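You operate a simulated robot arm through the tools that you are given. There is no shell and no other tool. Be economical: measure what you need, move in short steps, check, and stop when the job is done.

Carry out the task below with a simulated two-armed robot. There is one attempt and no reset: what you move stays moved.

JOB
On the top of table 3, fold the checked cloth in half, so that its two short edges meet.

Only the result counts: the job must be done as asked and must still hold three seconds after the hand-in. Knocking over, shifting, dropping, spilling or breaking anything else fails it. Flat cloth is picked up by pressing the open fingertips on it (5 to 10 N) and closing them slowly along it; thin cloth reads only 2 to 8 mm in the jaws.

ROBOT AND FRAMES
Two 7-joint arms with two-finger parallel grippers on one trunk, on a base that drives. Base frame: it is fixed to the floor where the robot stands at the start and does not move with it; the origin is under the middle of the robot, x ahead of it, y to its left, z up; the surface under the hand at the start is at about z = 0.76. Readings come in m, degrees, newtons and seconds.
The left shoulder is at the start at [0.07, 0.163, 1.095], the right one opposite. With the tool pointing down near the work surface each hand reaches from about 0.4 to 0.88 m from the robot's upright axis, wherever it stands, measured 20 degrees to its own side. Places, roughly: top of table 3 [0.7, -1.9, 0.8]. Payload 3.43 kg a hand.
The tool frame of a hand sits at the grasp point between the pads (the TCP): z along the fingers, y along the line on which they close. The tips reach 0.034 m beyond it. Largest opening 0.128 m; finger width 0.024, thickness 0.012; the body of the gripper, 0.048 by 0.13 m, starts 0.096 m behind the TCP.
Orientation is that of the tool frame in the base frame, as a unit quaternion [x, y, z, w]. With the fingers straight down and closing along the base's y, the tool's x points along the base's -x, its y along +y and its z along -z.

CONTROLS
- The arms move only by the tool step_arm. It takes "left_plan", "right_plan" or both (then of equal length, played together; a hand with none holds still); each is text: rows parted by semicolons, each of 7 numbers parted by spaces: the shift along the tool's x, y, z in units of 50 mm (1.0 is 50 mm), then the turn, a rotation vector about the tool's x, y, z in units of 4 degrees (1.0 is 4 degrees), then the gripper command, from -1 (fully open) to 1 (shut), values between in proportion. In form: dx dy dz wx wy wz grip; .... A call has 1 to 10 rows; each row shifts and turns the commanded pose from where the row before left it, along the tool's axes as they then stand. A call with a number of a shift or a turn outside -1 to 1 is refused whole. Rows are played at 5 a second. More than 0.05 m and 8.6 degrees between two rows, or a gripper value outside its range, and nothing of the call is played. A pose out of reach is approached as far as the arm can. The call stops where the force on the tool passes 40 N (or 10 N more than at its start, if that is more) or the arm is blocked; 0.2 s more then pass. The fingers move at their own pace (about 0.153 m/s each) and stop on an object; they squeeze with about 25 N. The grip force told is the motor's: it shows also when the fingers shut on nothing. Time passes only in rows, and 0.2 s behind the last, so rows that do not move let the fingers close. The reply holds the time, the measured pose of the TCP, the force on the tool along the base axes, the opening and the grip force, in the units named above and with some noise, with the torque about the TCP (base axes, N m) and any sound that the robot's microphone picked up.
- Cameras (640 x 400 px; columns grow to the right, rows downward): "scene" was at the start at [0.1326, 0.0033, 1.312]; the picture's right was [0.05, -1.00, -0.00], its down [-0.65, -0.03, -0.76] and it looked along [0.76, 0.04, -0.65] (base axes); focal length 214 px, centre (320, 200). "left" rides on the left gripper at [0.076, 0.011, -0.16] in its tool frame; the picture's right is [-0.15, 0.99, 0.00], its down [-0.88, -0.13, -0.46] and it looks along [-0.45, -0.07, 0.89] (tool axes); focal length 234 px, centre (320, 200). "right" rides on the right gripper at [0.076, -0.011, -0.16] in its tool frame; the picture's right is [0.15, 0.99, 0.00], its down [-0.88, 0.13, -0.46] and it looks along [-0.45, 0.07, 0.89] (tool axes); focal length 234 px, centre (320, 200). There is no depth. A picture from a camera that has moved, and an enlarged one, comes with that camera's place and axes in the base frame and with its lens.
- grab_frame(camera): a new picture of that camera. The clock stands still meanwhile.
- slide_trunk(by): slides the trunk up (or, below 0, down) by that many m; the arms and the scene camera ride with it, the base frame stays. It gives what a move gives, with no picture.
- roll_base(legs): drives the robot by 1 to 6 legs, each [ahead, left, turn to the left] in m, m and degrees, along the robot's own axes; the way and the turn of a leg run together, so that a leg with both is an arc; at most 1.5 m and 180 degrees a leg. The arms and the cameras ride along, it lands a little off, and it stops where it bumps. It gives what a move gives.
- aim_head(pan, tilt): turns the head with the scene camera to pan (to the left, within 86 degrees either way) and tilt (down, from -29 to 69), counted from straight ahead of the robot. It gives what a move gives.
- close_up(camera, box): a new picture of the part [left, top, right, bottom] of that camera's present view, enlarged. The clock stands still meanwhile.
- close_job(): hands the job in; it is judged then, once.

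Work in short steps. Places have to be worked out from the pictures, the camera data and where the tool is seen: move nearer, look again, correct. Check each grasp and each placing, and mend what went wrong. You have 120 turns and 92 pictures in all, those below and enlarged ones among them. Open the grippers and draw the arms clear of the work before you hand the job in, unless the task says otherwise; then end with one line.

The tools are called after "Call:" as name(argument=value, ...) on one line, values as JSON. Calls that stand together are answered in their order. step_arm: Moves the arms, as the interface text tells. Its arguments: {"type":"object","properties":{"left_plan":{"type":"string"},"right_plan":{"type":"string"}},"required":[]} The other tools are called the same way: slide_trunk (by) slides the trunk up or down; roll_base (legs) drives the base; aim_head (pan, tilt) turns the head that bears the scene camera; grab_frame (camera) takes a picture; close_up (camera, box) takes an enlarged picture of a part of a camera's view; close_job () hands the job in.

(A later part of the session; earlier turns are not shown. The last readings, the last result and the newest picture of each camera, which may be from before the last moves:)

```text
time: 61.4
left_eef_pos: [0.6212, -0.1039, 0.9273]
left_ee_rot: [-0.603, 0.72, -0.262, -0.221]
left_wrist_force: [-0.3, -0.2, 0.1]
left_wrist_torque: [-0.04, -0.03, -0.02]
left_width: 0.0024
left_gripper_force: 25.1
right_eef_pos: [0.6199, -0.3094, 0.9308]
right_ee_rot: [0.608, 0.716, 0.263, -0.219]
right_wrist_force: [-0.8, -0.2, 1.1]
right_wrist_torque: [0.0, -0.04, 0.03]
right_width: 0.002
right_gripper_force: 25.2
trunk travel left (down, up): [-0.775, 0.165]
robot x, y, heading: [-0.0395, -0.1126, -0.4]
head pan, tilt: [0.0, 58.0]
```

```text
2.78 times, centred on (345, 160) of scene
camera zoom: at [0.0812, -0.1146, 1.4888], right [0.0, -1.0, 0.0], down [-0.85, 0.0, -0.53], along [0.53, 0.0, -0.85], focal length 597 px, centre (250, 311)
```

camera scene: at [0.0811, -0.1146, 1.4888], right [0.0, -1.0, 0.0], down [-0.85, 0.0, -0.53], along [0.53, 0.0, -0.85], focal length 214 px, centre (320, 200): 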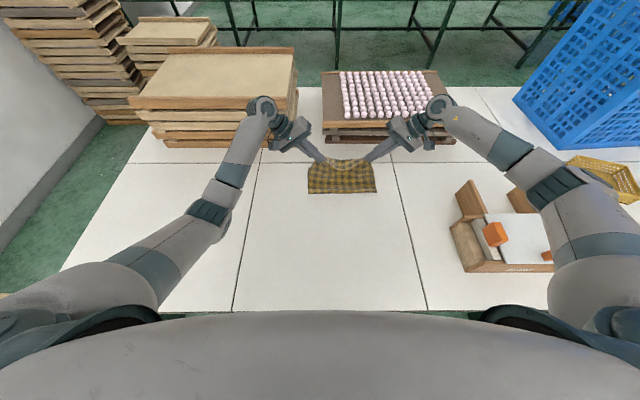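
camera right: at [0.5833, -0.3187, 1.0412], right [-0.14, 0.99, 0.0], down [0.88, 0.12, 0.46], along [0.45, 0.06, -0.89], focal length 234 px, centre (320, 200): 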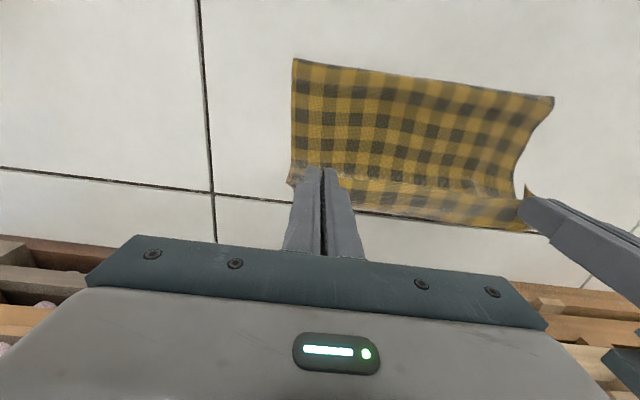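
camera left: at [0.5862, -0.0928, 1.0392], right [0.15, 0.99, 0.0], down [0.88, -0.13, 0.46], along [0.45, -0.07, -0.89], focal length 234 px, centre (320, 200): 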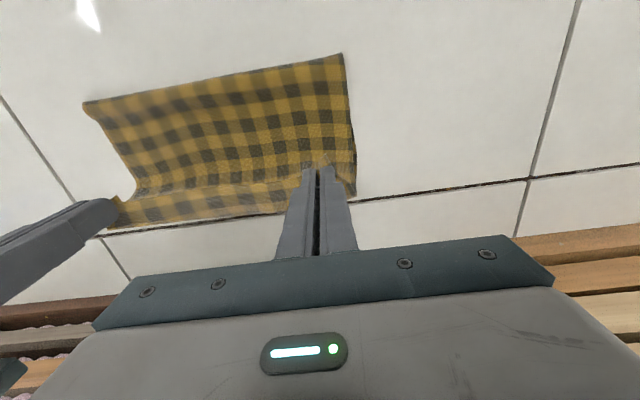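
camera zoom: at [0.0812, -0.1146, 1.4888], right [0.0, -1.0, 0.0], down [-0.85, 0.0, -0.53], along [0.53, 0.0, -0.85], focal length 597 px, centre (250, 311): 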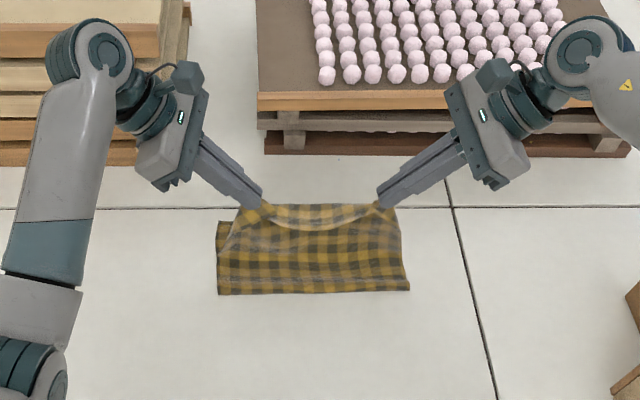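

It works without strain; the rolls continue another 80°.

Call:
step_arm(left_plan="0 0 0 0 0 -1 1; 0 0 0 0 0 -1 1; 0 0 0 0 0 -1 1; 0 0 0 0 0 -1 1; 0 0 0 0 0 -1 1; 0 0 0 0 0 -1 1; 0 0 0 0 0 -1 1; 0 0 0 0 0 -1 1; 0 0 0 0 0 -1 1; 0 0 0 0 0 -1 1", right_plan="0 0 0 0 0 1 1; 0 0 0 0 0 1 1; 0 0 0 0 0 1 1; 0 0 0 0 0 1 1; 0 0 0 0 0 1 1; 0 0 0 0 0 1 1; 0 0 0 0 0 1 1; 0 0 0 0 0 1 1; 0 0 0 0 0 1 1; 0 0 0 0 0 1 1")

Call:
close_up(camera="scene", box=[230, 90, 460, 230])

```text
time: 63.6
left_eef_pos: [0.6227, -0.1042, 0.9275]
left_ee_rot: [0.814, -0.47, 0.169, 0.296]
left_wrist_force: [-0.4, 0.0, -0.1]
left_wrist_torque: [0.01, -0.03, -0.02]
left_width: 0.0022
left_gripper_force: 25.0
right_eef_pos: [0.6209, -0.3087, 0.9319]
right_ee_rot: [0.816, 0.466, 0.172, -0.295]
right_wrist_force: [0.2, 0.0, 0.1]
right_wrist_torque: [0.0, -0.04, 0.03]
right_width: 0.0018
right_gripper_force: 25.1
trunk travel left (down, up): [-0.775, 0.165]
robot x, y, heading: [-0.0336, -0.114, -0.4]
head pan, tilt: [0.0, 58.0]
```

```text
2.78 times, centred on (345, 160) of scene
camera zoom: at [0.0812, -0.1147, 1.4887], right [0.0, -1.0, 0.0], down [-0.85, 0.0, -0.53], along [0.53, 0.0, -0.85], focal length 597 px, centre (250, 311)
```

zoom: 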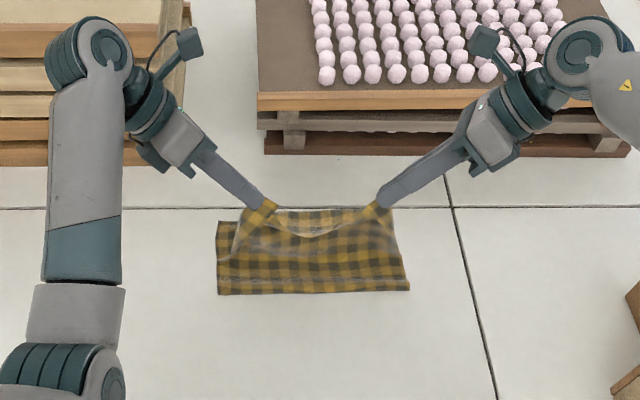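

Turning well: the edge is coming up to the outside. One more 40°.

Call:
step_arm(left_plan="0 0 0 0 0 -1 1; 0 0 0 0 0 -1 1; 0 0 0 0 0 -1 1; 0 0 0 0 0 -1 1; 0 0 0 0 0 -1 1; 0 0 0 0 0 -1 1; 0 0 0 0 0 -1 1; 0 0 0 0 0 -1 1; 0 0 0 0 0 -1 1; 0 0 0 0 0 -1 1", right_plan="0 0 0 0 0 1 1; 0 0 0 0 0 1 1; 0 0 0 0 0 1 1; 0 0 0 0 0 1 1; 0 0 0 0 0 1 1; 0 0 0 0 0 1 1; 0 0 0 0 0 1 1; 0 0 0 0 0 1 1; 0 0 0 0 0 1 1; 0 0 0 0 0 1 1")

Call:
close_up(camera="scene", box=[260, 110, 430, 210])

Call:
grab_frame(camera="left")

```text
time: 65.8
left_eef_pos: [0.6223, -0.104, 0.927]
left_ee_rot: [0.925, -0.165, 0.06, 0.337]
left_wrist_force: [0.2, -0.2, 0.7]
left_wrist_torque: [0.01, -0.02, -0.02]
left_width: 0.0025
left_gripper_force: 24.7
right_eef_pos: [0.621, -0.3075, 0.9318]
right_ee_rot: [0.927, 0.158, 0.06, -0.336]
right_wrist_force: [0.5, 0.7, -0.6]
right_wrist_torque: [-0.03, -0.02, 0.03]
right_width: 0.002
right_gripper_force: 24.8
trunk travel left (down, up): [-0.775, 0.165]
robot x, y, heading: [-0.0344, -0.1135, -0.4]
head pan, tilt: [0.0, 58.0]
```

```text
3.76 times, centred on (345, 160) of scene
camera zoom: at [0.0812, -0.1147, 1.4888], right [0.0, -1.0, 0.0], down [-0.85, 0.0, -0.53], along [0.53, 0.0, -0.85], focal length 807 px, centre (226, 351)
```

zoom: 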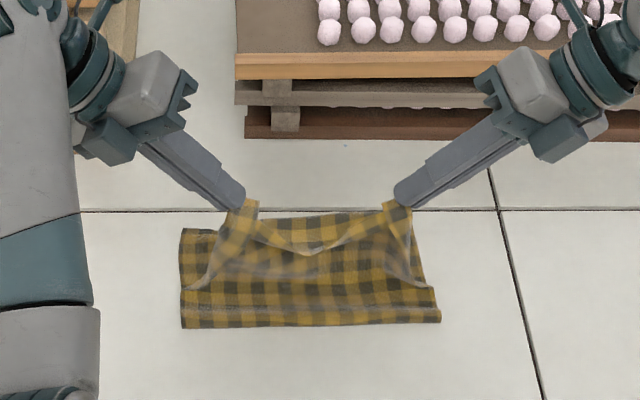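

```text
28 pictures are left
camera left: at [0.6894, -0.0289, 1.0719], right [-0.48, -0.67, 0.57], down [-0.78, 0.62, 0.07], along [-0.4, -0.41, -0.82], focal length 234 px, centre (320, 200)
```

left: 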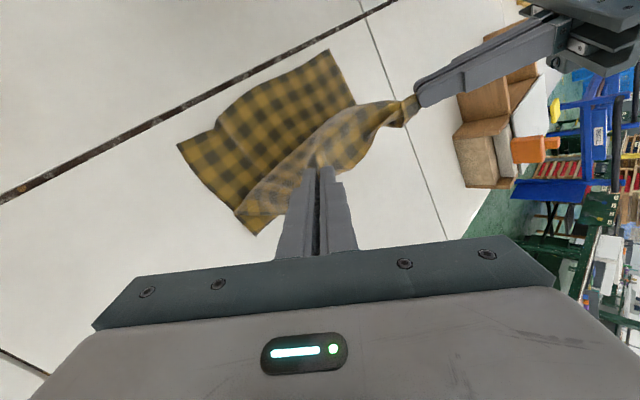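

The corners are turned, but tilting brought the fingertips ~20 mm inward each, so the middle of the edge sags. I spread the hands 20 mm each, raise 30 mm, and finish the roll to 180°.

Call:
step_arm(left_plan="0.015 0.037 -0.36 0 0 0 1; 0.015 0.037 -0.36 0 0 0 1; 0 0 0 0 0 -1 1; 0 0 0 0 0 -1 1; 0 0 0 0 0 -1 1; 0 0 0 0 0 -1 1; 0 0 0 0 0 -1 1; 0 0 0 0 0 0 1", right_plan="0.015 -0.035 -0.36 0 0 0 1; 0.015 -0.035 -0.36 0 0 0 1; 0 0 0 0 0 1 1; 0 0 0 0 0 1 1; 0 0 0 0 0 1 1; 0 0 0 0 0 1 1; 0 0 0 0 0 1 1; 0 0 0 0 0 0 1")

Call:
close_up(camera="scene", box=[260, 110, 430, 210])

```text
time: 67.8
left_eef_pos: [0.6725, -0.0322, 0.9112]
left_ee_rot: [0.948, 0.017, 0.009, 0.318]
left_wrist_force: [0.7, -0.4, 0.4]
left_wrist_torque: [0.01, -0.02, -0.01]
left_width: 0.0
left_gripper_force: 24.8
left hand out of reach, approached as far as the arm can: row 1, 2, 3, 4, 5, 7
right_eef_pos: [0.6192, -0.3288, 0.961]
right_ee_rot: [0.94, -0.005, 0.0, -0.341]
right_wrist_force: [-0.3, 0.5, 0.2]
right_wrist_torque: [-0.01, -0.05, 0.0]
right_width: 0.0013
right_gripper_force: 25.2
trunk travel left (down, up): [-0.775, 0.165]
robot x, y, heading: [-0.0336, -0.1154, -0.2]
head pan, tilt: [0.0, 58.0]
stopped in row 8 (left hand): the arm was blocked; the commanded pose is now the measured one
```

```text
3.76 times, centred on (345, 160) of scene
camera zoom: at [0.0812, -0.1144, 1.4888], right [0.0, -1.0, 0.0], down [-0.85, 0.0, -0.53], along [0.53, 0.0, -0.85], focal length 807 px, centre (226, 351)
```

zoom: 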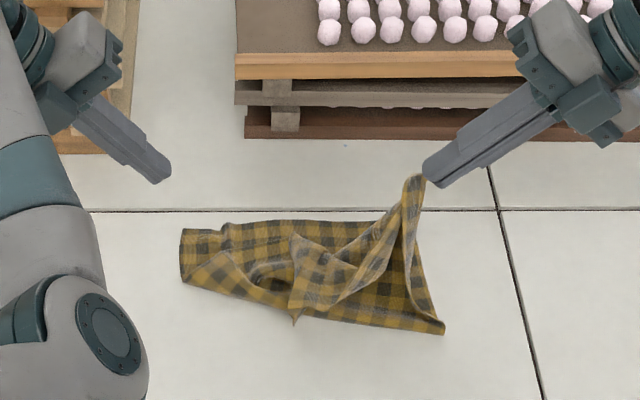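

The left arm ran out of range and lost its corner; the right still holds. I change the plan: unfold the cloth first. Right hand carries its corner back toward the robot while both hands undo their rolls.

Call:
step_arm(right_plan="-0.8 0.08 0.09 0 0 0 1; -0.8 0.08 0.09 0 0 0 1; -0.8 0.08 0.09 0 0 0 1; -0.8 0.08 0.09 0 0 -1 1; -0.8 0.08 0.09 0 0 -1 1; 0 0 0 0 0 -1 1; 0 0 0 0 0 -1 1; 0 0 0 0 0 -1 1; 0 0 0 0 0 -1 1; 0 0 0 0 0 -1 1", left_plan="0 0 -0.5 0 0 1 0.4; 0 0 0 0 0 1 0.4; 0 0 0 0 0 1 0.4; 0 0 0 0 0 1 0.4; 0 0 0 0 0 1 0.4; 0 0 0 0 0 1 0.4; 0 0 0 0 0 1 0.4; 0 0 0 0 0 1 0.4; 0 0 0 0 0 1 0.4; 0 0 0 0 0 1 0.4")

Call:
step_arm(right_plan="0 0 0 0 0 -1 1; 0 0 0 0 0 -1 1; 0 0 0 0 0 -1 1; 0 0 0 0 0 -1 1; 0 0 0 0 0 -1 1; 0 0 0 0 0 -1 1; 0 0 0 0 0 -1 1; 0 0 0 0 0 -1 1; 0 0 0 0 0 -1 1; 0 0 0 0 0 -1 1", left_plan="0 0 0 0 0 1 0.4; 0 0 0 0 0 1 0.4; 0 0 0 0 0 1 0.4; 0 0 0 0 0 1 0.4; 0 0 0 0 0 1 0.4; 0 0 0 0 0 1 0.4; 0 0 0 0 0 1 0.4; 0 0 0 0 0 1 0.4; 0 0 0 0 0 1 0.4; 0 0 0 0 0 1 0.4")

Call:
grab_frame(camera="scene")

```text
time: 70.0
left_eef_pos: [0.6805, -0.0236, 0.9245]
left_ee_rot: [0.895, -0.31, 0.115, 0.298]
left_wrist_force: [0.5, -0.3, 0.9]
left_wrist_torque: [0.02, -0.02, 0.0]
left_width: 0.0383
left_gripper_force: 0.0
left hand out of reach, approached as far as the arm can: row 1
right_eef_pos: [0.4204, -0.3297, 0.9303]
right_ee_rot: [0.913, 0.223, 0.084, -0.331]
right_wrist_force: [0.8, -0.3, 0.1]
right_wrist_torque: [0.03, 0.0, -0.01]
right_width: 0.0011
right_gripper_force: 25.3
trunk travel left (down, up): [-0.775, 0.165]
robot x, y, heading: [-0.0345, -0.1118, -0.4]
head pan, tilt: [0.0, 58.0]
```

```text
time: 72.2
left_eef_pos: [0.6798, -0.0244, 0.9249]
left_ee_rot: [0.736, -0.597, 0.211, 0.239]
left_wrist_force: [0.6, 0.2, -0.2]
left_wrist_torque: [-0.01, -0.01, -0.02]
left_width: 0.0386
left_gripper_force: 0.1
right_eef_pos: [0.42, -0.3297, 0.93]
right_ee_rot: [0.782, 0.522, 0.192, -0.282]
right_wrist_force: [-0.1, 0.5, 0.0]
right_wrist_torque: [0.0, -0.01, -0.03]
right_width: 0.0011
right_gripper_force: 25.1
trunk travel left (down, up): [-0.775, 0.165]
robot x, y, heading: [-0.0343, -0.1141, -0.2]
head pan, tilt: [0.0, 58.0]
```

```text
26 pictures are left
camera scene: at [0.0811, -0.1145, 1.4888], right [0.0, -1.0, 0.0], down [-0.85, 0.0, -0.53], along [0.53, 0.0, -0.85], focal length 214 px, centre (320, 200)
```

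scene: 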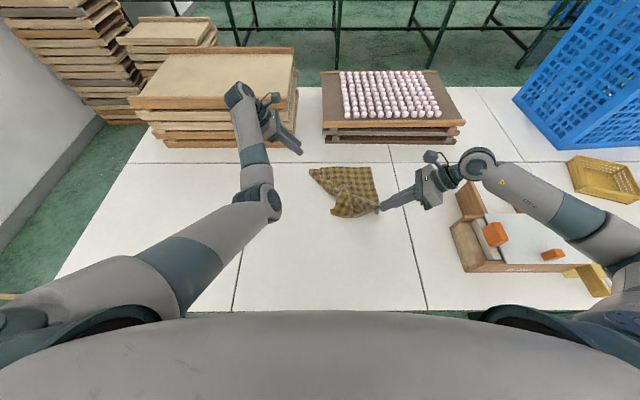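

No contact anywhere. I keep undoing the rolls (about 110° remain), then the tilts.

Call:
step_arm(right_plan="0 0 0 0 0 -1 1; 0 0 0 0 0 -1 1; 0 0 0 0 0 -1 1; 0 0 0 0 0 -1 1; 0 0 0 0 0 -1 1; 0 0 0 0 0 -1 1; 0 0 0 0 0 -1 1; 0 0 0 0 0 -1 1; 0 0 0 0 0 -1 1; 0 0 0 0 0 -1 1", left_plan="0 0 0 0 0 1 0.4; 0 0 0 0 0 1 0.4; 0 0 0 0 0 1 0.4; 0 0 0 0 0 1 0.4; 0 0 0 0 0 1 0.4; 0 0 0 0 0 1 0.4; 0 0 0 0 0 1 0.4; 0 0 0 0 0 1 0.4; 0 0 0 0 0 1 0.4; 0 0 0 0 0 1 0.4")

Call:
step_arm(right_plan="0 0 0 0 0 -1 1; 0 0 0 0 0 -1 1; 0 0 0 0 0 -1 1; 0 0 0 0 0 -1 1; 0 0 0 0 0 -1 1; 0 0 0 0 0 -1 1; 0 0 0 0 0 -1 1; 0 0 0 0 0 -1 1; 0 0 0 0 0 -1 1; 0 0 0 0 0 -1 1", left_plan="0 0 0 0 0 1 0.4; 0 0 0 0 0 1 0.4; 0 0 0 0 0 1 0.4; 0 0 0 0 0 1 0.4; 0 0 0 0 0 1 0.4; 0 0 0 0 0 1 0.4; 0 0 0 0 0 1 0.4; 0 0 0 0 0 1 0.4; 0 0 0 0 0 1 0.4; 0 0 0 0 0 1 0.4")

Call:
step_arm(right_plan="0 0 0 0 0 -1 1; 0 0 0 0 0 -1 1; 0 0 0 0 0 -1 1; 0 0 0 0 0 -1 1; 0 0 0 0 0 -1 1; 0 0 0 0 0 -1 1; 0 0 0 0 0 -1 1; 0 0 0 0 0 -1 1; 0 0 0 0 0 -0.1 1; 0 0 0 0 0 0 1", left_plan="0 0 0 0 0 1 0.4; 0 0 0 0 0 1 0.4; 0 0 0 0 0 1 0.4; 0 0 0 0 0 1 0.4; 0 0 0 0 0 1 0.4; 0 0 0 0 0 0.5 0.4; 0 0 0 0 0 0 0.4; 0 0 0 0 0 0 0.4; 0 0 0 0 0 0 0.4; 0 0 0 0 0 0 0.4")

Call:
step_arm(right_plan="0 0 0 1 0 0 1; 0 0 0 1 0 0 1; 0 0 0 1 0 0 1; 0 0 0 1 0 0 1; 0 0 0 1 0 0 1; 0 0 0 1 0 0 1; 0 0 0 1 0 0 1; 0 0 0 1 0 0 1; 0 0 0 1 0 0 1; 0 0 0 1 0 0 1", left_plan="0 0 0 -1 0 0 0.4; 0 0 0 -1 0 0 0.4; 0 0 0 -1 0 0 0.4; 0 0 0 -1 0 0 0.4; 0 0 0 -1 0 0 0.4; 0 0 0 -1 0 0 0.4; 0 0 0 -1 0 0 0.4; 0 0 0 -1 0 0 0.4; 0 0 0 -1 0 0 0.4; 0 0 0 -0.8 0 0 0.4")

Call:
grab_frame(camera="scene")

```text
time: 74.4
left_eef_pos: [0.68, -0.0234, 0.9232]
left_ee_rot: [-0.487, 0.813, -0.281, -0.153]
left_wrist_force: [-1.1, -0.6, -0.9]
left_wrist_torque: [0.04, 0.02, 0.02]
left_width: 0.0382
left_gripper_force: 0.0
right_eef_pos: [0.4201, -0.3302, 0.9287]
right_ee_rot: [0.556, 0.758, 0.277, -0.199]
right_wrist_force: [-0.2, -0.2, 0.1]
right_wrist_torque: [0.02, 0.01, -0.01]
right_width: 0.0011
right_gripper_force: 24.8
trunk travel left (down, up): [-0.775, 0.165]
robot x, y, heading: [-0.0391, -0.1168, -0.1]
head pan, tilt: [0.0, 58.0]
```

```text
time: 76.6
left_eef_pos: [0.6801, -0.0228, 0.9254]
left_ee_rot: [-0.18, 0.93, -0.316, -0.048]
left_wrist_force: [-0.1, 0.1, 1.2]
left_wrist_torque: [-0.02, 0.02, 0.0]
left_width: 0.0384
left_gripper_force: 0.1
right_eef_pos: [0.4207, -0.3289, 0.9299]
right_ee_rot: [0.263, 0.903, 0.327, -0.093]
right_wrist_force: [-0.3, 0.0, 0.4]
right_wrist_torque: [-0.04, 0.02, -0.05]
right_width: 0.001
right_gripper_force: 24.9
trunk travel left (down, up): [-0.775, 0.165]
robot x, y, heading: [-0.0363, -0.1147, -0.3]
head pan, tilt: [0.0, 58.0]
```

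```text
time: 78.8
left_eef_pos: [0.68, -0.0242, 0.9235]
left_ee_rot: [0.001, 0.948, -0.318, 0.013]
left_wrist_force: [0.2, 0.0, -0.4]
left_wrist_torque: [-0.02, 0.01, -0.01]
left_width: 0.0386
left_gripper_force: 0.0
right_eef_pos: [0.4201, -0.3299, 0.9289]
right_ee_rot: [0.001, 0.94, 0.342, 0.003]
right_wrist_force: [0.5, 0.2, -0.3]
right_wrist_torque: [0.01, -0.03, -0.02]
right_width: 0.001
right_gripper_force: 24.4
trunk travel left (down, up): [-0.775, 0.165]
robot x, y, heading: [-0.0343, -0.1143, -0.3]
head pan, tilt: [0.0, 58.0]
```

```text
time: 81.0
left_eef_pos: [0.6797, -0.0226, 0.9237]
left_ee_rot: [-0.004, 1.0, 0.017, 0.012]
left_wrist_force: [0.5, 0.1, 0.8]
left_wrist_torque: [0.03, -0.06, -0.01]
left_width: 0.0383
left_gripper_force: 0.2
right_eef_pos: [0.4205, -0.3293, 0.9306]
right_ee_rot: [0.002, 1.0, -0.002, 0.002]
right_wrist_force: [0.4, -0.8, 0.5]
right_wrist_torque: [0.0, 0.0, 0.02]
right_width: 0.0009
right_gripper_force: 24.9
trunk travel left (down, up): [-0.775, 0.165]
robot x, y, heading: [-0.0366, -0.1092, -0.4]
head pan, tilt: [0.0, 58.0]
```

```text
25 pictures are left
camera scene: at [0.0816, -0.1142, 1.4887], right [0.0, -1.0, 0.0], down [-0.85, 0.0, -0.53], along [0.53, 0.0, -0.85], focal length 214 px, centre (320, 200)
```

scene: 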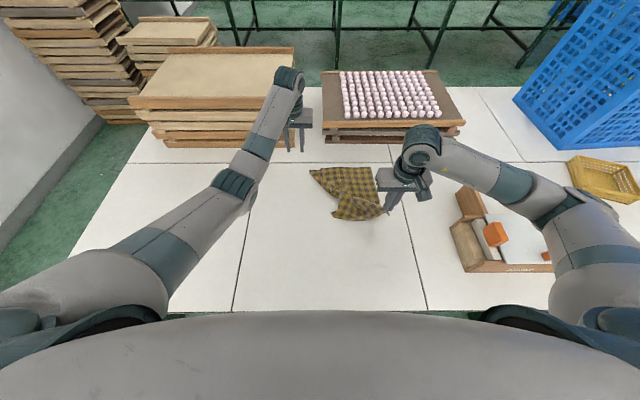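

Both hands upright again; the right still reads 1 mm. I lay the right corner down near its original place.

Call:
step_arm(right_plan="0.4 -0.1 0.5 0 0 0 1; 0.4 -0.1 0.5 0 0 0 1; 0.4 -0.1 0.5 0 0 0 1; 0.2 0 0.5 0 0 0 1; 0 0 0 0 0 0 1", left_plan="0.8 0.3 0 0 0 0 0.4; 0.8 0.3 0 0 0 0 0.4; 0.8 0.3 0 0 0 0 0.4; 0 0 0 0 0 0 0.4; 0 0 0 0 0 0 0.4")

Call:
close_up(camera="scene", box=[270, 140, 430, 250])

```text
time: 82.2
left_eef_pos: [0.5591, 0.021, 0.9216]
left_ee_rot: [-0.004, 1.0, 0.018, 0.012]
left_wrist_force: [-0.2, 0.1, -0.3]
left_wrist_torque: [0.01, 0.03, 0.0]
left_width: 0.0387
left_gripper_force: 0.0
right_eef_pos: [0.3487, -0.3426, 0.829]
right_ee_rot: [0.003, 1.0, -0.001, 0.002]
right_wrist_force: [0.2, -0.4, 0.8]
right_wrist_torque: [-0.02, -0.03, 0.06]
right_width: 0.001
right_gripper_force: 24.9
trunk travel left (down, up): [-0.775, 0.165]
robot x, y, heading: [-0.0361, -0.1155, -0.3]
head pan, tilt: [0.0, 58.0]
```

```text
3.64 times, centred on (350, 195) of scene
camera zoom: at [0.0811, -0.1144, 1.4888], right [0.0, -1.0, 0.0], down [-0.85, 0.0, -0.53], along [0.53, 0.0, -0.85], focal length 780 px, centre (211, 218)
```

zoom: 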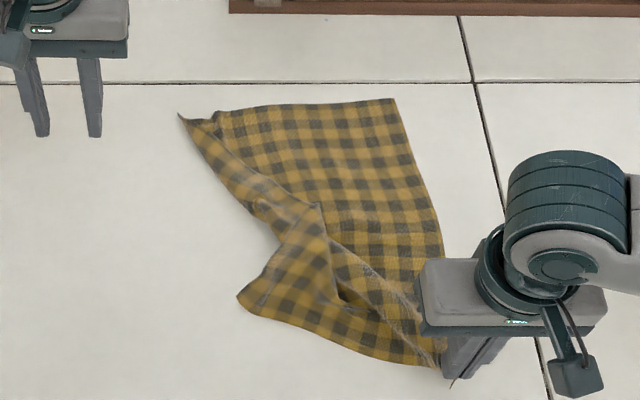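

The right side lies out; the left side is turned in. I bring the left hand over the tip near (0.44,-0.14) and look closely.

Call:
step_arm(left_plan="0.5 -0.6 0 0 0 0 0.4; 0.5 -0.6 0.2 0 0 0 0.4; 0.5 -0.6 0.2 0 0 0 0.4; 0.5 -0.5 0.2 0 0 0 0.4; 0.2 -0.4 0 0 0 0 0.4; 0 0 0 0 0 0 0.4")

Call:
grab_frame(camera="left")

```text
time: 83.6
left_eef_pos: [0.4509, -0.1141, 0.8847]
left_ee_rot: [-0.004, 1.0, 0.016, 0.012]
left_wrist_force: [0.1, 0.6, -0.8]
left_wrist_torque: [0.01, 0.0, 0.0]
left_width: 0.0383
left_gripper_force: 0.1
right_eef_pos: [0.3492, -0.3425, 0.8299]
right_ee_rot: [0.004, 1.0, -0.001, 0.002]
right_wrist_force: [-0.1, 0.3, -0.5]
right_wrist_torque: [0.0, -0.03, 0.0]
right_width: 0.0013
right_gripper_force: 25.0
trunk travel left (down, up): [-0.775, 0.165]
robot x, y, heading: [-0.0382, -0.1102, -0.1]
head pan, tilt: [0.0, 58.0]
```

```text
23 pictures are left
camera left: at [0.3719, -0.1078, 1.0418], right [0.14, 0.99, 0.04], down [0.87, -0.14, 0.47], along [0.47, -0.03, -0.88], focal length 234 px, centre (320, 200)
```

left: 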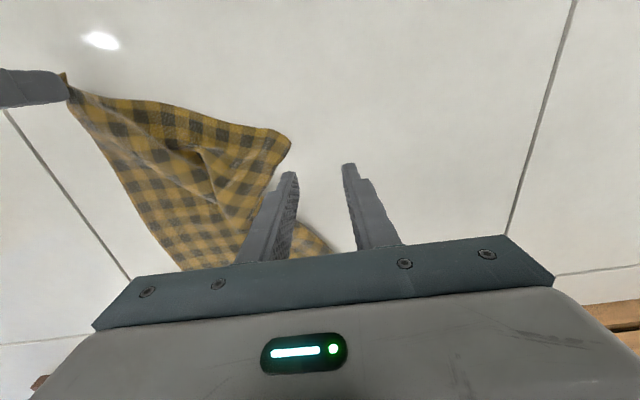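

The rounded tip at (0.433,-0.143) is the left near corner; the left side merely bowed in. I level the left hand and go down on that corner.

Call:
step_arm(left_plan="0.16 -0.8 0 0.46 0.34 0 0.5; 0 0 0.8 0 0 0 0.5; 0 0 0.7 0 0 0 0.5; 0 0 0.15 0 0 0 0.5; 0 0 0 0 0 0 0.5")

Call:
step_arm(left_plan="0 0 0.06 0 0 0 0.5; 0 0 0.05 0 0 0 0.5; 0 0 0 0 0 0 0.5")

```text
time: 84.8
left_eef_pos: [0.4425, -0.1541, 0.8012]
left_ee_rot: [-0.003, 1.0, 0.0, 0.001]
left_wrist_force: [0.2, 0.4, -0.1]
left_wrist_torque: [-0.05, 0.03, -0.02]
left_width: 0.0318
left_gripper_force: 0.1
right_eef_pos: [0.3497, -0.3433, 0.8285]
right_ee_rot: [0.002, 1.0, 0.0, 0.001]
right_wrist_force: [-0.2, 0.2, 0.7]
right_wrist_torque: [0.02, -0.05, 0.02]
right_width: 0.0013
right_gripper_force: 24.7
trunk travel left (down, up): [-0.775, 0.165]
robot x, y, heading: [-0.0413, -0.1145, -0.1]
head pan, tilt: [0.0, 58.0]
```

```text
time: 85.6
left_eef_pos: [0.4434, -0.1544, 0.7953]
left_ee_rot: [-0.004, 1.0, 0.002, 0.001]
left_wrist_force: [-0.4, 0.7, 0.5]
left_wrist_torque: [-0.05, -0.01, 0.02]
left_width: 0.0321
left_gripper_force: 0.0
right_eef_pos: [0.3484, -0.3432, 0.8286]
right_ee_rot: [0.003, 1.0, -0.001, 0.002]
right_wrist_force: [0.4, 0.2, 0.0]
right_wrist_torque: [0.05, -0.01, -0.02]
right_width: 0.0014
right_gripper_force: 24.7
trunk travel left (down, up): [-0.775, 0.165]
robot x, y, heading: [-0.0371, -0.1152, -0.3]
head pan, tilt: [0.0, 58.0]
```

Not quite in contact; I go 1 mm lower, then close slowly.

Call:
step_arm(left_plan="0 0 0.03 0 0 0 0.5; 0 0 0.005 0 0 0 0.5; 0 0 0 0 0 0 0.58; 0 0 0 0 0 0 0.66; 0 0 0 0 0 0 0.74; 0 0 0 0 0 0 0.82; 0 0 0 0 0 0 0.9; 0 0 0 0 0 0 1; 0 0 0 0 0 0 1; 0 0 0 0 0 0 1")

Call:
step_arm(left_plan="0 0 -0.3 0 0 0 1; 0 0 -0.3 0 0 0 1; 0.6 0.3 0 0 0 0 1; 0.6 0.4 0 0 0 0 1; 0.4 0.4 0 0 0 0 1; 0 0 0 0 0 0 1")

Call:
close_up(camera="scene", box=[270, 140, 430, 250])

```text
time: 87.8
left_eef_pos: [0.4433, -0.1545, 0.7948]
left_ee_rot: [-0.003, 1.0, 0.0, 0.002]
left_wrist_force: [0.8, -2.8, 24.8]
left_wrist_torque: [-0.27, 0.06, -0.01]
left_width: 0.0018
left_gripper_force: 25.1
right_eef_pos: [0.3485, -0.3437, 0.8303]
right_ee_rot: [0.003, 1.0, -0.001, 0.002]
right_wrist_force: [0.5, -0.6, 0.5]
right_wrist_torque: [0.01, -0.04, 0.02]
right_width: 0.0015
right_gripper_force: 25.4
trunk travel left (down, up): [-0.775, 0.165]
robot x, y, heading: [-0.0361, -0.1139, -0.3]
head pan, tilt: [0.0, 58.0]
```

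```text
time: 89.2
left_eef_pos: [0.3632, -0.0992, 0.8232]
left_ee_rot: [-0.004, 1.0, 0.0, 0.001]
left_wrist_force: [0.2, -8.0, 0.8]
left_wrist_torque: [-0.31, 0.0, 0.13]
left_width: 0.0021
left_gripper_force: 24.8
right_eef_pos: [0.3488, -0.3425, 0.829]
right_ee_rot: [0.001, 1.0, 0.0, 0.002]
right_wrist_force: [-0.2, 8.9, -0.2]
right_wrist_torque: [0.34, 0.01, -0.02]
right_width: 0.0011
right_gripper_force: 24.9
trunk travel left (down, up): [-0.775, 0.165]
robot x, y, heading: [-0.0331, -0.112, -0.1]
head pan, tilt: [0.0, 58.0]
```

```text
3.64 times, centred on (350, 195) of scene
camera zoom: at [0.0814, -0.115, 1.4887], right [0.0, -1.0, 0.0], down [-0.85, 0.0, -0.53], along [0.53, 0.0, -0.85], focal length 780 px, centre (211, 218)
```

zoom: 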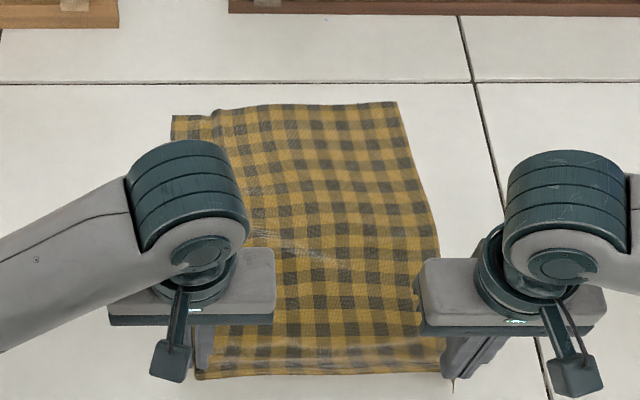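

The cloth is unfolded again and nearly flat. I lower both corners and release, then lift off to measure.

Call:
step_arm(left_plan="0.05 0 0.25 0 0 0 1; 0 0 0.2 0 0 0 1; 0 0 0 0 0 0 0.8; 0 0 0 0 0 0 0.6; 0 0 0 0 0 0 0.4; 0 0 -0.3 0 0 0 0.4; 0 0 -0.9 0 0 0 0.4; 0 0.5 -0.8 0 0 0 0; 0 0.9 -0.4 0 0 0 0; 0 0.9 0 0 0 0 0", right_plan="0.05 0 0.3 0 0 0 1; 0 0 0.27 0 0 0 1; 0 0 0 0 0 0 0.8; 0 0 0 0 0 0 0.6; 0 0 0 0 0 0 0.4; 0 0 -0.3 0 0 0 0.4; 0 0 -0.9 0 0 0 0.4; 0 -0.5 -0.8 0 0 0 0; 0 -0.9 -0.4 0 0 0 0; 0 -0.5 0 0 0 0 0")

Call:
close_up(camera="scene", box=[270, 140, 430, 250])

```text
time: 91.4
left_eef_pos: [0.3572, 0.0177, 0.9213]
left_ee_rot: [-0.003, 1.0, 0.0, 0.002]
left_wrist_force: [0.2, 0.7, 0.9]
left_wrist_torque: [-0.02, -0.02, 0.03]
left_width: 0.0639
left_gripper_force: 0.0
right_eef_pos: [0.3465, -0.4369, 0.9237]
right_ee_rot: [0.003, 1.0, -0.002, 0.002]
right_wrist_force: [-0.3, 0.2, 0.5]
right_wrist_torque: [0.01, -0.03, 0.0]
right_width: 0.064
right_gripper_force: 0.1
trunk travel left (down, up): [-0.775, 0.165]
robot x, y, heading: [-0.04, -0.1148, -0.2]
head pan, tilt: [0.0, 58.0]
```

```text
3.64 times, centred on (350, 195) of scene
camera zoom: at [0.0802, -0.1124, 1.4888], right [0.0, -1.0, 0.0], down [-0.85, 0.0, -0.53], along [0.53, 0.0, -0.85], focal length 780 px, centre (211, 218)
```

zoom: 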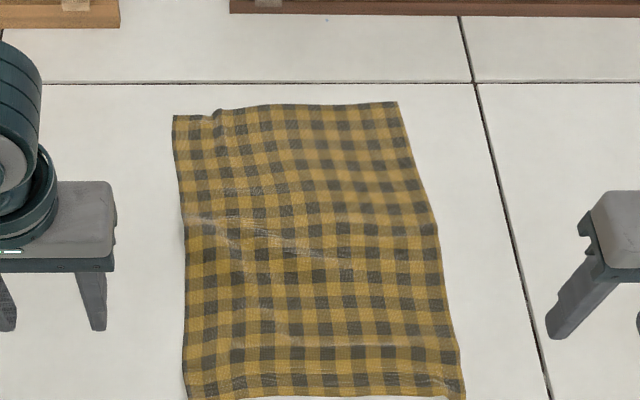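

The cloth is flat again; far corners now at (0.682,-0.066) and (0.703,-0.340). This time I will pick the near edge with the hands pitched ~50° (fingers pointing ahead and down), so that the cloth leaves the jaws along the fingers and can be laid over properly. I drive back for room and measure the near edge.

Call:
roll_base(legs=[[-0.22, -0.06, 0.2]])

Call:
close_up(camera="scene", box=[250, 90, 410, 200])

```text
time: 93.1
left_eef_pos: [0.1379, -0.0421, 0.921]
left_ee_rot: [-0.007, 1.0, 0.001, 0.0]
left_wrist_force: [0.3, 0.9, -0.2]
left_wrist_torque: [0.0, 0.0, 0.01]
left_width: 0.0639
left_gripper_force: 0.0
right_eef_pos: [0.1303, -0.4952, 0.9223]
right_ee_rot: [-0.001, 1.0, -0.001, 0.002]
right_wrist_force: [-0.4, -0.5, 0.8]
right_wrist_torque: [0.01, -0.04, -0.02]
right_width: 0.0641
right_gripper_force: 0.1
trunk travel left (down, up): [-0.775, 0.165]
robot x, y, heading: [-0.2557, -0.1723, 0.1]
head pan, tilt: [0.0, 58.0]
```

```text
3.64 times, centred on (330, 145) of scene
camera zoom: at [-0.1386, -0.1737, 1.4887], right [0.0, -1.0, 0.0], down [-0.85, 0.0, -0.53], along [0.53, 0.0, -0.85], focal length 780 px, centre (284, 400)
```

zoom: 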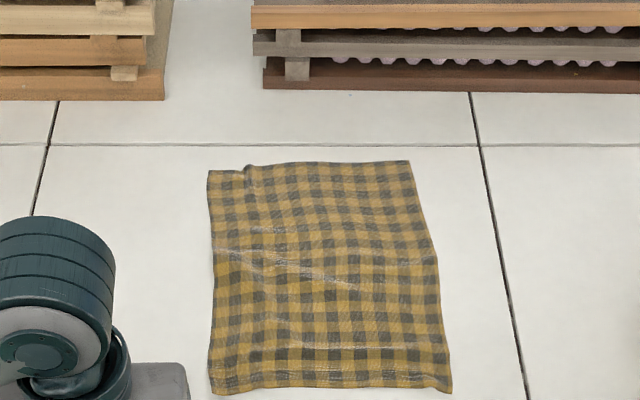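

Near corners are (0.325,-0.094) and (0.326,-0.359). I move both hands over the near edge and pitch them by 52°.

Call:
step_arm(left_plan="-0.6 -0.3 0.1 0 0 0 0.4; -0.6 -0.3 0.1 0 0 0 0.4; -0.6 -0.3 0.1 0 0 0 0.4; -0.6 -0.3 0.1 0 0 0 0.4; -0.6 -0.3 0.1 0 0 0 0.4; -0.56 -0.26 0.2 0 0 0 0.4; 0 0 0 0 -1 0 0.4; 0 0 0 0 -1 0 0.4; 0 0 0 0 -1 0 0.4; 0 0 0 0 -1 0 0.4", right_plan="-0.62 0.57 0.1 0 0 0 0.4; -0.62 0.57 0.1 0 0 0 0.4; -0.62 0.57 0.1 0 0 0 0.4; -0.62 0.57 0.1 0 0 0 0.4; -0.62 0.57 0.1 0 0 0 0.4; -0.62 0.55 0.2 0 0 0 0.4; 0 0 0 0 -1 0 0.4; 0 0 0 0 -1 0 0.4; 0 0 0 0 -1 0 0.4; 0 0 0 0 -1 0 0.4")

Call:
step_arm(left_plan="0 0 0 0 -1 0 0.4; 0 0 0 0 -1 0 0.4; 0 0 0 0 -1 0 0.4; 0 0 0 0 -1 0 0.4; 0 0 0 0 -1 0 0.4; 0 0 0 0 -1 0 0.4; 0 0 0 0 -1 0 0.4; 0 0 0 0 -1 0 0.4; 0 0 0 0 -1 0 0.4; 0 0 0 0 0 0 0.4", right_plan="0 0 0 0 -1 0 0.4; 0 0 0 0 -1 0 0.4; 0 0 0 0 -1 0 0.4; 0 0 0 0 -1 0 0.4; 0 0 0 0 -1 0 0.4; 0 0 0 0 -1 0 0.4; 0 0 0 0 -1 0 0.4; 0 0 0 0 -1 0 0.4; 0 0 0 0 -1 0 0.4; 0 0 0 0 0 0 0.4")

Call:
grab_frame(camera="scene")

Call:
grab_frame(camera="left")

```text
time: 95.3
left_eef_pos: [0.3171, -0.1269, 0.887]
left_ee_rot: [-0.007, 0.99, 0.002, 0.14]
left_wrist_force: [-0.8, 0.5, 0.0]
left_wrist_torque: [0.0, -0.02, -0.01]
left_width: 0.0383
left_gripper_force: 0.0
right_eef_pos: [0.314, -0.3248, 0.8894]
right_ee_rot: [-0.001, 0.99, 0.0, 0.142]
right_wrist_force: [0.0, 0.7, -0.8]
right_wrist_torque: [0.0, -0.04, -0.02]
right_width: 0.0382
right_gripper_force: 0.0
trunk travel left (down, up): [-0.775, 0.165]
robot x, y, heading: [-0.2549, -0.1689, 0.0]
head pan, tilt: [0.0, 58.0]
```

```text
time: 97.5
left_eef_pos: [0.3173, -0.1267, 0.8857]
left_ee_rot: [-0.006, 0.898, 0.005, 0.44]
left_wrist_force: [0.1, -0.2, -0.3]
left_wrist_torque: [-0.01, -0.01, 0.0]
left_width: 0.0384
left_gripper_force: 0.1
right_eef_pos: [0.311, -0.2951, 0.8882]
right_ee_rot: [-0.007, 0.935, 0.019, 0.354]
right_wrist_force: [-0.4, 0.2, 0.6]
right_wrist_torque: [-0.02, 0.01, 0.0]
right_width: 0.0384
right_gripper_force: 0.0
right hand out of reach, approached as far as the arm can: row 7, 8, 9
trunk travel left (down, up): [-0.775, 0.165]
robot x, y, heading: [-0.2555, -0.1755, -0.0]
head pan, tilt: [0.0, 58.0]
```

```text
19 pictures are left
camera scene: at [-0.1383, -0.1734, 1.4887], right [0.0, -1.0, 0.0], down [-0.85, 0.0, -0.53], along [0.53, 0.0, -0.85], focal length 214 px, centre (320, 200)
```

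scene: 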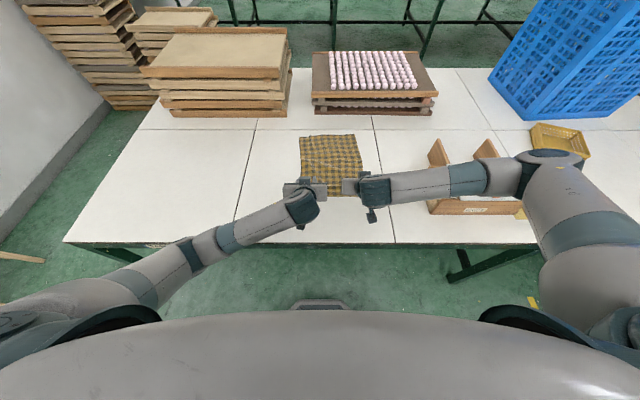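

```text
18 pictures are left
camera left: at [0.145, -0.1172, 0.9236], right [0.08, 0.99, 0.12], down [0.18, -0.13, 0.97], along [0.98, -0.05, -0.19], focal length 234 px, centre (320, 200)
```

left: 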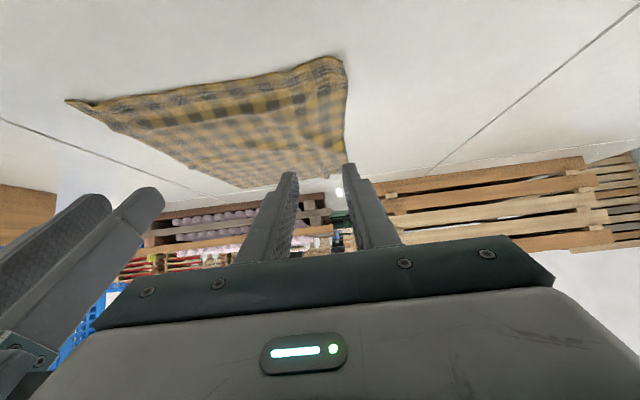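

The right arm reaches its limit near 41° of pitch, so I use ~40° for both, put the right hand back to its y, and descend to just above the cloth.

Call:
step_arm(left_plan="0 0 0 0 1 0 0.4; 0 0 0 0 1 0 0.4; 0 0 0 0 1 0 0.4; 0.25 0 0.3 0 0 0 0.4; 0.25 0 0.3 0 0 0 0.4; 0.22 0 0.3 0 0 0 0.4; 0 0 0 0 0 0 0.4", right_plan="0 -0.3 0 0 0.4 0 0.4; 0 -0.3 0 0 0.4 0 0.4; 0 0 0 0 0 0 0.4; 0.24 0 0.3 0 0 0 0.4; 0.24 0 0.3 0 0 0 0.4; 0.2 0 0.3 0 0 0 0.4; 0 0 0 0 0 0 0.4")

```text
time: 99.1
left_eef_pos: [0.3168, -0.128, 0.8288]
left_ee_rot: [-0.006, 0.939, 0.003, 0.344]
left_wrist_force: [-0.5, -0.4, -0.2]
left_wrist_torque: [-0.01, 0.0, -0.01]
left_width: 0.0383
left_gripper_force: 0.0
right_eef_pos: [0.3121, -0.3251, 0.8308]
right_ee_rot: [-0.008, 0.945, 0.019, 0.328]
right_wrist_force: [-0.9, -0.5, 0.3]
right_wrist_torque: [0.02, 0.04, 0.0]
right_width: 0.0386
right_gripper_force: 0.0
trunk travel left (down, up): [-0.775, 0.165]
robot x, y, heading: [-0.254, -0.1733, 0.3]
head pan, tilt: [0.0, 58.0]
```

Both are at ~39° pitch now. I go down to about 3 mm above the cloth with the tip heels ~10 mm inside the edge and look.

Call:
step_arm(left_plan="0.15 0 0.27 0 0 0 0.4; 0.14 0 0.27 0 0 0 0.4; 0 0 0 0 0 0 0.4", right_plan="0.11 0 0.33 0.5 0 0 0.4; 0.1 0 0.32 0 0 0 0.4; 0 0 0 0 0 0 0.4")

Call:
grab_frame(camera="right")

Call:
grab_frame(camera="left")

```text
time: 99.9
left_eef_pos: [0.3217, -0.1286, 0.7954]
left_ee_rot: [-0.005, 0.939, 0.003, 0.343]
left_wrist_force: [0.5, -0.2, -0.9]
left_wrist_torque: [0.0, 0.0, 0.0]
left_width: 0.0381
left_gripper_force: 0.0
right_eef_pos: [0.3238, -0.3244, 0.7998]
right_ee_rot: [-0.002, 0.945, 0.002, 0.328]
right_wrist_force: [-0.2, -0.4, -0.2]
right_wrist_torque: [0.04, -0.03, 0.02]
right_width: 0.0381
right_gripper_force: 0.1
trunk travel left (down, up): [-0.775, 0.165]
robot x, y, heading: [-0.2586, -0.174, 0.2]
head pan, tilt: [0.0, 58.0]
```

```text
17 pictures are left
camera right: at [0.165, -0.3362, 0.877], right [-0.12, 0.99, -0.09], down [0.41, 0.13, 0.9], along [0.91, 0.07, -0.42], focal length 234 px, centre (320, 200)
```

right: 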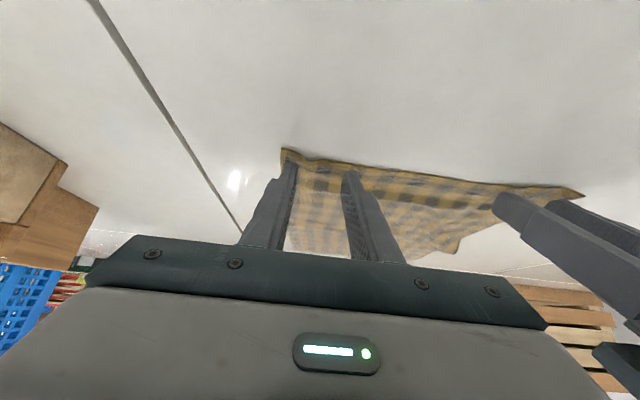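

```text
16 pictures are left
camera left: at [0.1626, -0.1189, 0.8706], right [0.1, 0.99, 0.1], down [0.38, -0.13, 0.92], along [0.92, -0.05, -0.39], focal length 234 px, centre (320, 200)
```

left: 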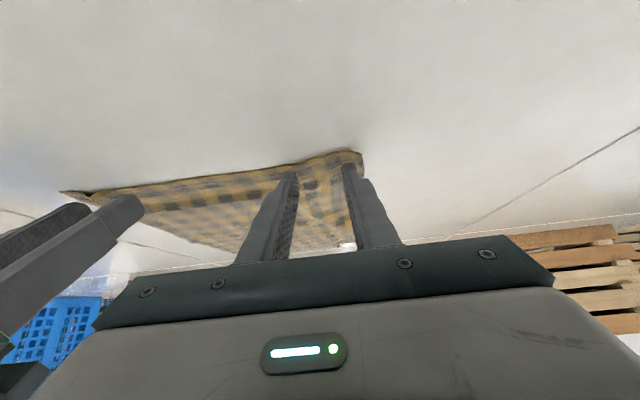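

The tips overlap the cloth's edge by about 1 cm. I lower the right to contact height and check the forces.

Call:
step_arm(left_plan="0.012 0 0.015 0 0 0 0.4; 0 0 0 0 0 0 0.4; 0 0 0 0 0 0 0.4", right_plan="0.025 0 0.03 0 0 0 0.4; 0.018 0 0.022 0 0 0 0.4; 0 0 0 0 0 0 0.4")

```text
time: 100.7
left_eef_pos: [0.3239, -0.127, 0.7966]
left_ee_rot: [-0.006, 0.939, 0.004, 0.343]
left_wrist_force: [-0.2, -0.6, -0.6]
left_wrist_torque: [-0.01, 0.0, 0.01]
left_width: 0.0385
left_gripper_force: 0.1
right_eef_pos: [0.3242, -0.3235, 0.7973]
right_ee_rot: [-0.001, 0.945, 0.002, 0.328]
right_wrist_force: [-0.2, 0.1, 0.7]
right_wrist_torque: [0.02, 0.0, -0.01]
right_width: 0.0384
right_gripper_force: 0.3
trunk travel left (down, up): [-0.775, 0.165]
robot x, y, heading: [-0.2557, -0.1727, 0.3]
head pan, tilt: [0.0, 58.0]
```

Still free; 1.5 mm more on each.

Call:
step_arm(left_plan="0.019 0 0.023 0 0 0 0.4; 0 0 0 0 0 0 0.4; 0 0 0 0 0 0 0.4", right_plan="0.019 0 0.023 0 0 0 0.4; 0 0 0 0 0 0 0.4; 0 0 0 0 0 0 0.4")

```text
time: 101.5
left_eef_pos: [0.3242, -0.1271, 0.795]
left_ee_rot: [-0.006, 0.939, 0.003, 0.343]
left_wrist_force: [0.5, -0.8, 0.1]
left_wrist_torque: [-0.01, 0.03, -0.01]
left_width: 0.0384
left_gripper_force: 0.0
right_eef_pos: [0.3245, -0.323, 0.7947]
right_ee_rot: [-0.002, 0.944, 0.002, 0.329]
right_wrist_force: [0.7, 0.0, 5.8]
right_wrist_torque: [-0.09, -0.11, -0.02]
right_width: 0.0385
right_gripper_force: 0.2
trunk travel left (down, up): [-0.775, 0.165]
robot x, y, heading: [-0.2532, -0.1732, 0.3]
head pan, tilt: [0.0, 58.0]
```

Right is at 6 N; the left goes ~0.8 mm lower.

Call:
step_arm(left_plan="0.013 0 0.016 0 0 0 0.4; 0 0 0 0 0 0 0.4; 0 0 0 0 0 0 0.4")

```text
time: 102.3
left_eef_pos: [0.3235, -0.1267, 0.7949]
left_ee_rot: [-0.006, 0.94, 0.002, 0.342]
left_wrist_force: [0.5, -0.1, 2.1]
left_wrist_torque: [-0.04, -0.02, 0.01]
left_width: 0.0386
left_gripper_force: 0.1
right_eef_pos: [0.3243, -0.3235, 0.7966]
right_ee_rot: [-0.002, 0.944, 0.003, 0.329]
right_wrist_force: [2.7, 0.1, 6.9]
right_wrist_torque: [-0.09, -0.18, 0.01]
right_width: 0.0384
right_gripper_force: 0.2
trunk travel left (down, up): [-0.775, 0.165]
robot x, y, heading: [-0.2547, -0.1769, 0.1]
head pan, tilt: [0.0, 58.0]
```

With a touch more on the left (aiming ~6 N), I close both slowly and lift 25 mm as a test.

Call:
step_arm(left_plan="0.005 0 0.006 0 0 0 0.4; 0 0 0 0 0 0 0.48; 0 0 0 0 0 0 0.56; 0 0 0 0 0 0 0.64; 0 0 0 0 0 0 0.72; 0 0 0 0 0 0 0.8; 0 0 0 0 0 0 0.88; 0 0 0 0 0 0 0.96; 0 0 0 0 0 0 1; 0 0 0 0 0 0 1", right_plan="0 0 0 0 0 0 0.4; 0 0 0 0 0 0 0.48; 0 0 0 0 0 0 0.56; 0 0 0 0 0 0 0.64; 0 0 0 0 0 0 0.72; 0 0 0 0 0 0 0.8; 0 0 0 0 0 0 0.88; 0 0 0 0 0 0 0.96; 0 0 0 0 0 0 1; 0 0 0 0 0 0 1")

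Call:
step_arm(left_plan="-0.16 0 -0.2 0 0 0 1; -0.16 0 -0.2 0 0 0 1; -0.16 0 -0.2 0 0 0 1; 0 0 0 0 0 0 1", right_plan="-0.16 0 -0.2 0 0 0 1; -0.16 0 -0.2 0 0 0 1; -0.16 0 -0.2 0 0 0 1; 0 0 0 0 0 0 1")

Call:
grab_frame(camera="right")

```text
time: 104.5
left_eef_pos: [0.3248, -0.1275, 0.795]
left_ee_rot: [-0.006, 0.94, 0.003, 0.342]
left_wrist_force: [0.3, -0.2, 5.9]
left_wrist_torque: [0.02, -0.1, 0.06]
left_width: 0.0025
left_gripper_force: 24.9
right_eef_pos: [0.3224, -0.3227, 0.7948]
right_ee_rot: [-0.001, 0.945, 0.001, 0.328]
right_wrist_force: [-0.2, -0.6, 6.4]
right_wrist_torque: [-0.05, -0.12, -0.02]
right_width: 0.0001
right_gripper_force: 24.3
trunk travel left (down, up): [-0.775, 0.165]
robot x, y, heading: [-0.2609, -0.1733, 0.2]
head pan, tilt: [0.0, 58.0]
```

```text
time: 105.5
left_eef_pos: [0.3227, -0.1275, 0.8322]
left_ee_rot: [-0.007, 0.939, 0.004, 0.342]
left_wrist_force: [-0.4, 0.6, -0.5]
left_wrist_torque: [-0.02, -0.02, 0.04]
left_width: 0.0027
left_gripper_force: 24.8
right_eef_pos: [0.3248, -0.3238, 0.8335]
right_ee_rot: [-0.003, 0.945, 0.002, 0.328]
right_wrist_force: [0.3, 0.0, -0.5]
right_wrist_torque: [0.01, 0.01, 0.03]
right_width: 0.0
right_gripper_force: 24.8
trunk travel left (down, up): [-0.775, 0.165]
robot x, y, heading: [-0.2578, -0.1725, 0.2]
head pan, tilt: [0.0, 58.0]
```

```text
15 pictures are left
camera right: at [0.1658, -0.335, 0.9108], right [-0.12, 0.99, -0.09], down [0.41, 0.13, 0.9], along [0.9, 0.07, -0.42], focal length 234 px, centre (320, 200)
```

right: 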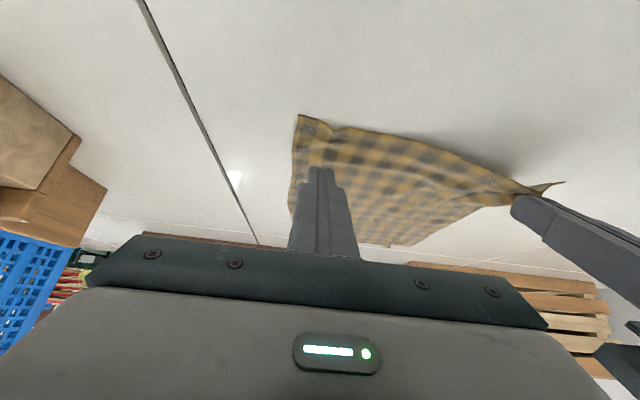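

The left holds (2.5 mm); the right slipped off. I lower the left again, reopen the right and press a little further in and harder.

Call:
step_arm(left_plan="0 0 0 0 0 0 1; 0.19 0 0.23 0 0 0 1; 0.19 0 0.22 0 0 0 1; 0 0 0 0 0 0 1; 0 0 0 0 0 0 1; 0 0 0 0 0 0 1", right_plan="0 0 0 0 0 0 0.4; 0 0 0 0 0 0 0.4; 0.12 0 0.22 0 0 0 0.4; 0.12 0 0.22 0 0 0 0.4; 0.13 0 0.22 0 0 0 0.4; 0 0 0 0 0 0 0.4")

```text
time: 106.9
left_eef_pos: [0.3225, -0.1253, 0.8027]
left_ee_rot: [-0.006, 0.939, 0.004, 0.343]
left_wrist_force: [0.3, 0.0, 0.5]
left_wrist_torque: [0.02, 0.02, 0.02]
left_width: 0.0025
left_gripper_force: 24.7
right_eef_pos: [0.331, -0.3234, 0.7957]
right_ee_rot: [-0.002, 0.945, 0.003, 0.328]
right_wrist_force: [0.5, 0.9, 2.5]
right_wrist_torque: [-0.03, -0.09, 0.01]
right_width: 0.0384
right_gripper_force: 0.0
trunk travel left (down, up): [-0.775, 0.165]
robot x, y, heading: [-0.2569, -0.1743, 0.3]
head pan, tilt: [0.0, 58.0]
```

Call:
step_arm(right_plan="0.01 0 0.014 0 0 0 0.4; 0 0 0 0 0 0 0.4; 0 0 0 0 0 0 0.4")

```text
time: 107.7
left_eef_pos: [0.3223, -0.126, 0.8034]
left_ee_rot: [-0.006, 0.939, 0.003, 0.343]
left_wrist_force: [-0.6, 0.0, -0.4]
left_wrist_torque: [-0.02, -0.02, -0.01]
left_width: 0.0024
left_gripper_force: 25.4
right_eef_pos: [0.3303, -0.3228, 0.796]
right_ee_rot: [-0.002, 0.944, 0.002, 0.329]
right_wrist_force: [-0.2, -2.3, 11.3]
right_wrist_torque: [-0.15, -0.13, -0.02]
right_width: 0.0389
right_gripper_force: 0.4
trunk travel left (down, up): [-0.775, 0.165]
robot x, y, heading: [-0.2558, -0.1748, 0.3]
head pan, tilt: [0.0, 58.0]
```

The right presses with 11 N; I close it slowly and read the width.

Call:
step_arm(right_plan="0 0 0 0 0 0 0.46; 0 0 0 0 0 0 0.53; 0 0 0 0 0 0 0.6; 0 0 0 0 0 0 0.67; 0 0 0 0 0 0 0.74; 0 0 0 0 0 0 0.81; 0 0 0 0 0 0 0.88; 0 0 0 0 0 0 0.95; 0 0 0 0 0 0 1; 0 0 0 0 0 0 1")

```text
time: 109.9
left_eef_pos: [0.3218, -0.1256, 0.8018]
left_ee_rot: [-0.006, 0.939, 0.003, 0.343]
left_wrist_force: [-0.4, -9.0, -0.4]
left_wrist_torque: [-0.28, -0.01, -0.09]
left_width: 0.0023
left_gripper_force: 25.1
right_eef_pos: [0.3292, -0.3221, 0.7952]
right_ee_rot: [-0.003, 0.944, 0.003, 0.329]
right_wrist_force: [-0.2, 9.7, 15.1]
right_wrist_torque: [0.35, -0.15, 0.08]
right_width: 0.0034
right_gripper_force: 25.1
trunk travel left (down, up): [-0.775, 0.165]
robot x, y, heading: [-0.2566, -0.1749, 0.4]
head pan, tilt: [0.0, 58.0]
```

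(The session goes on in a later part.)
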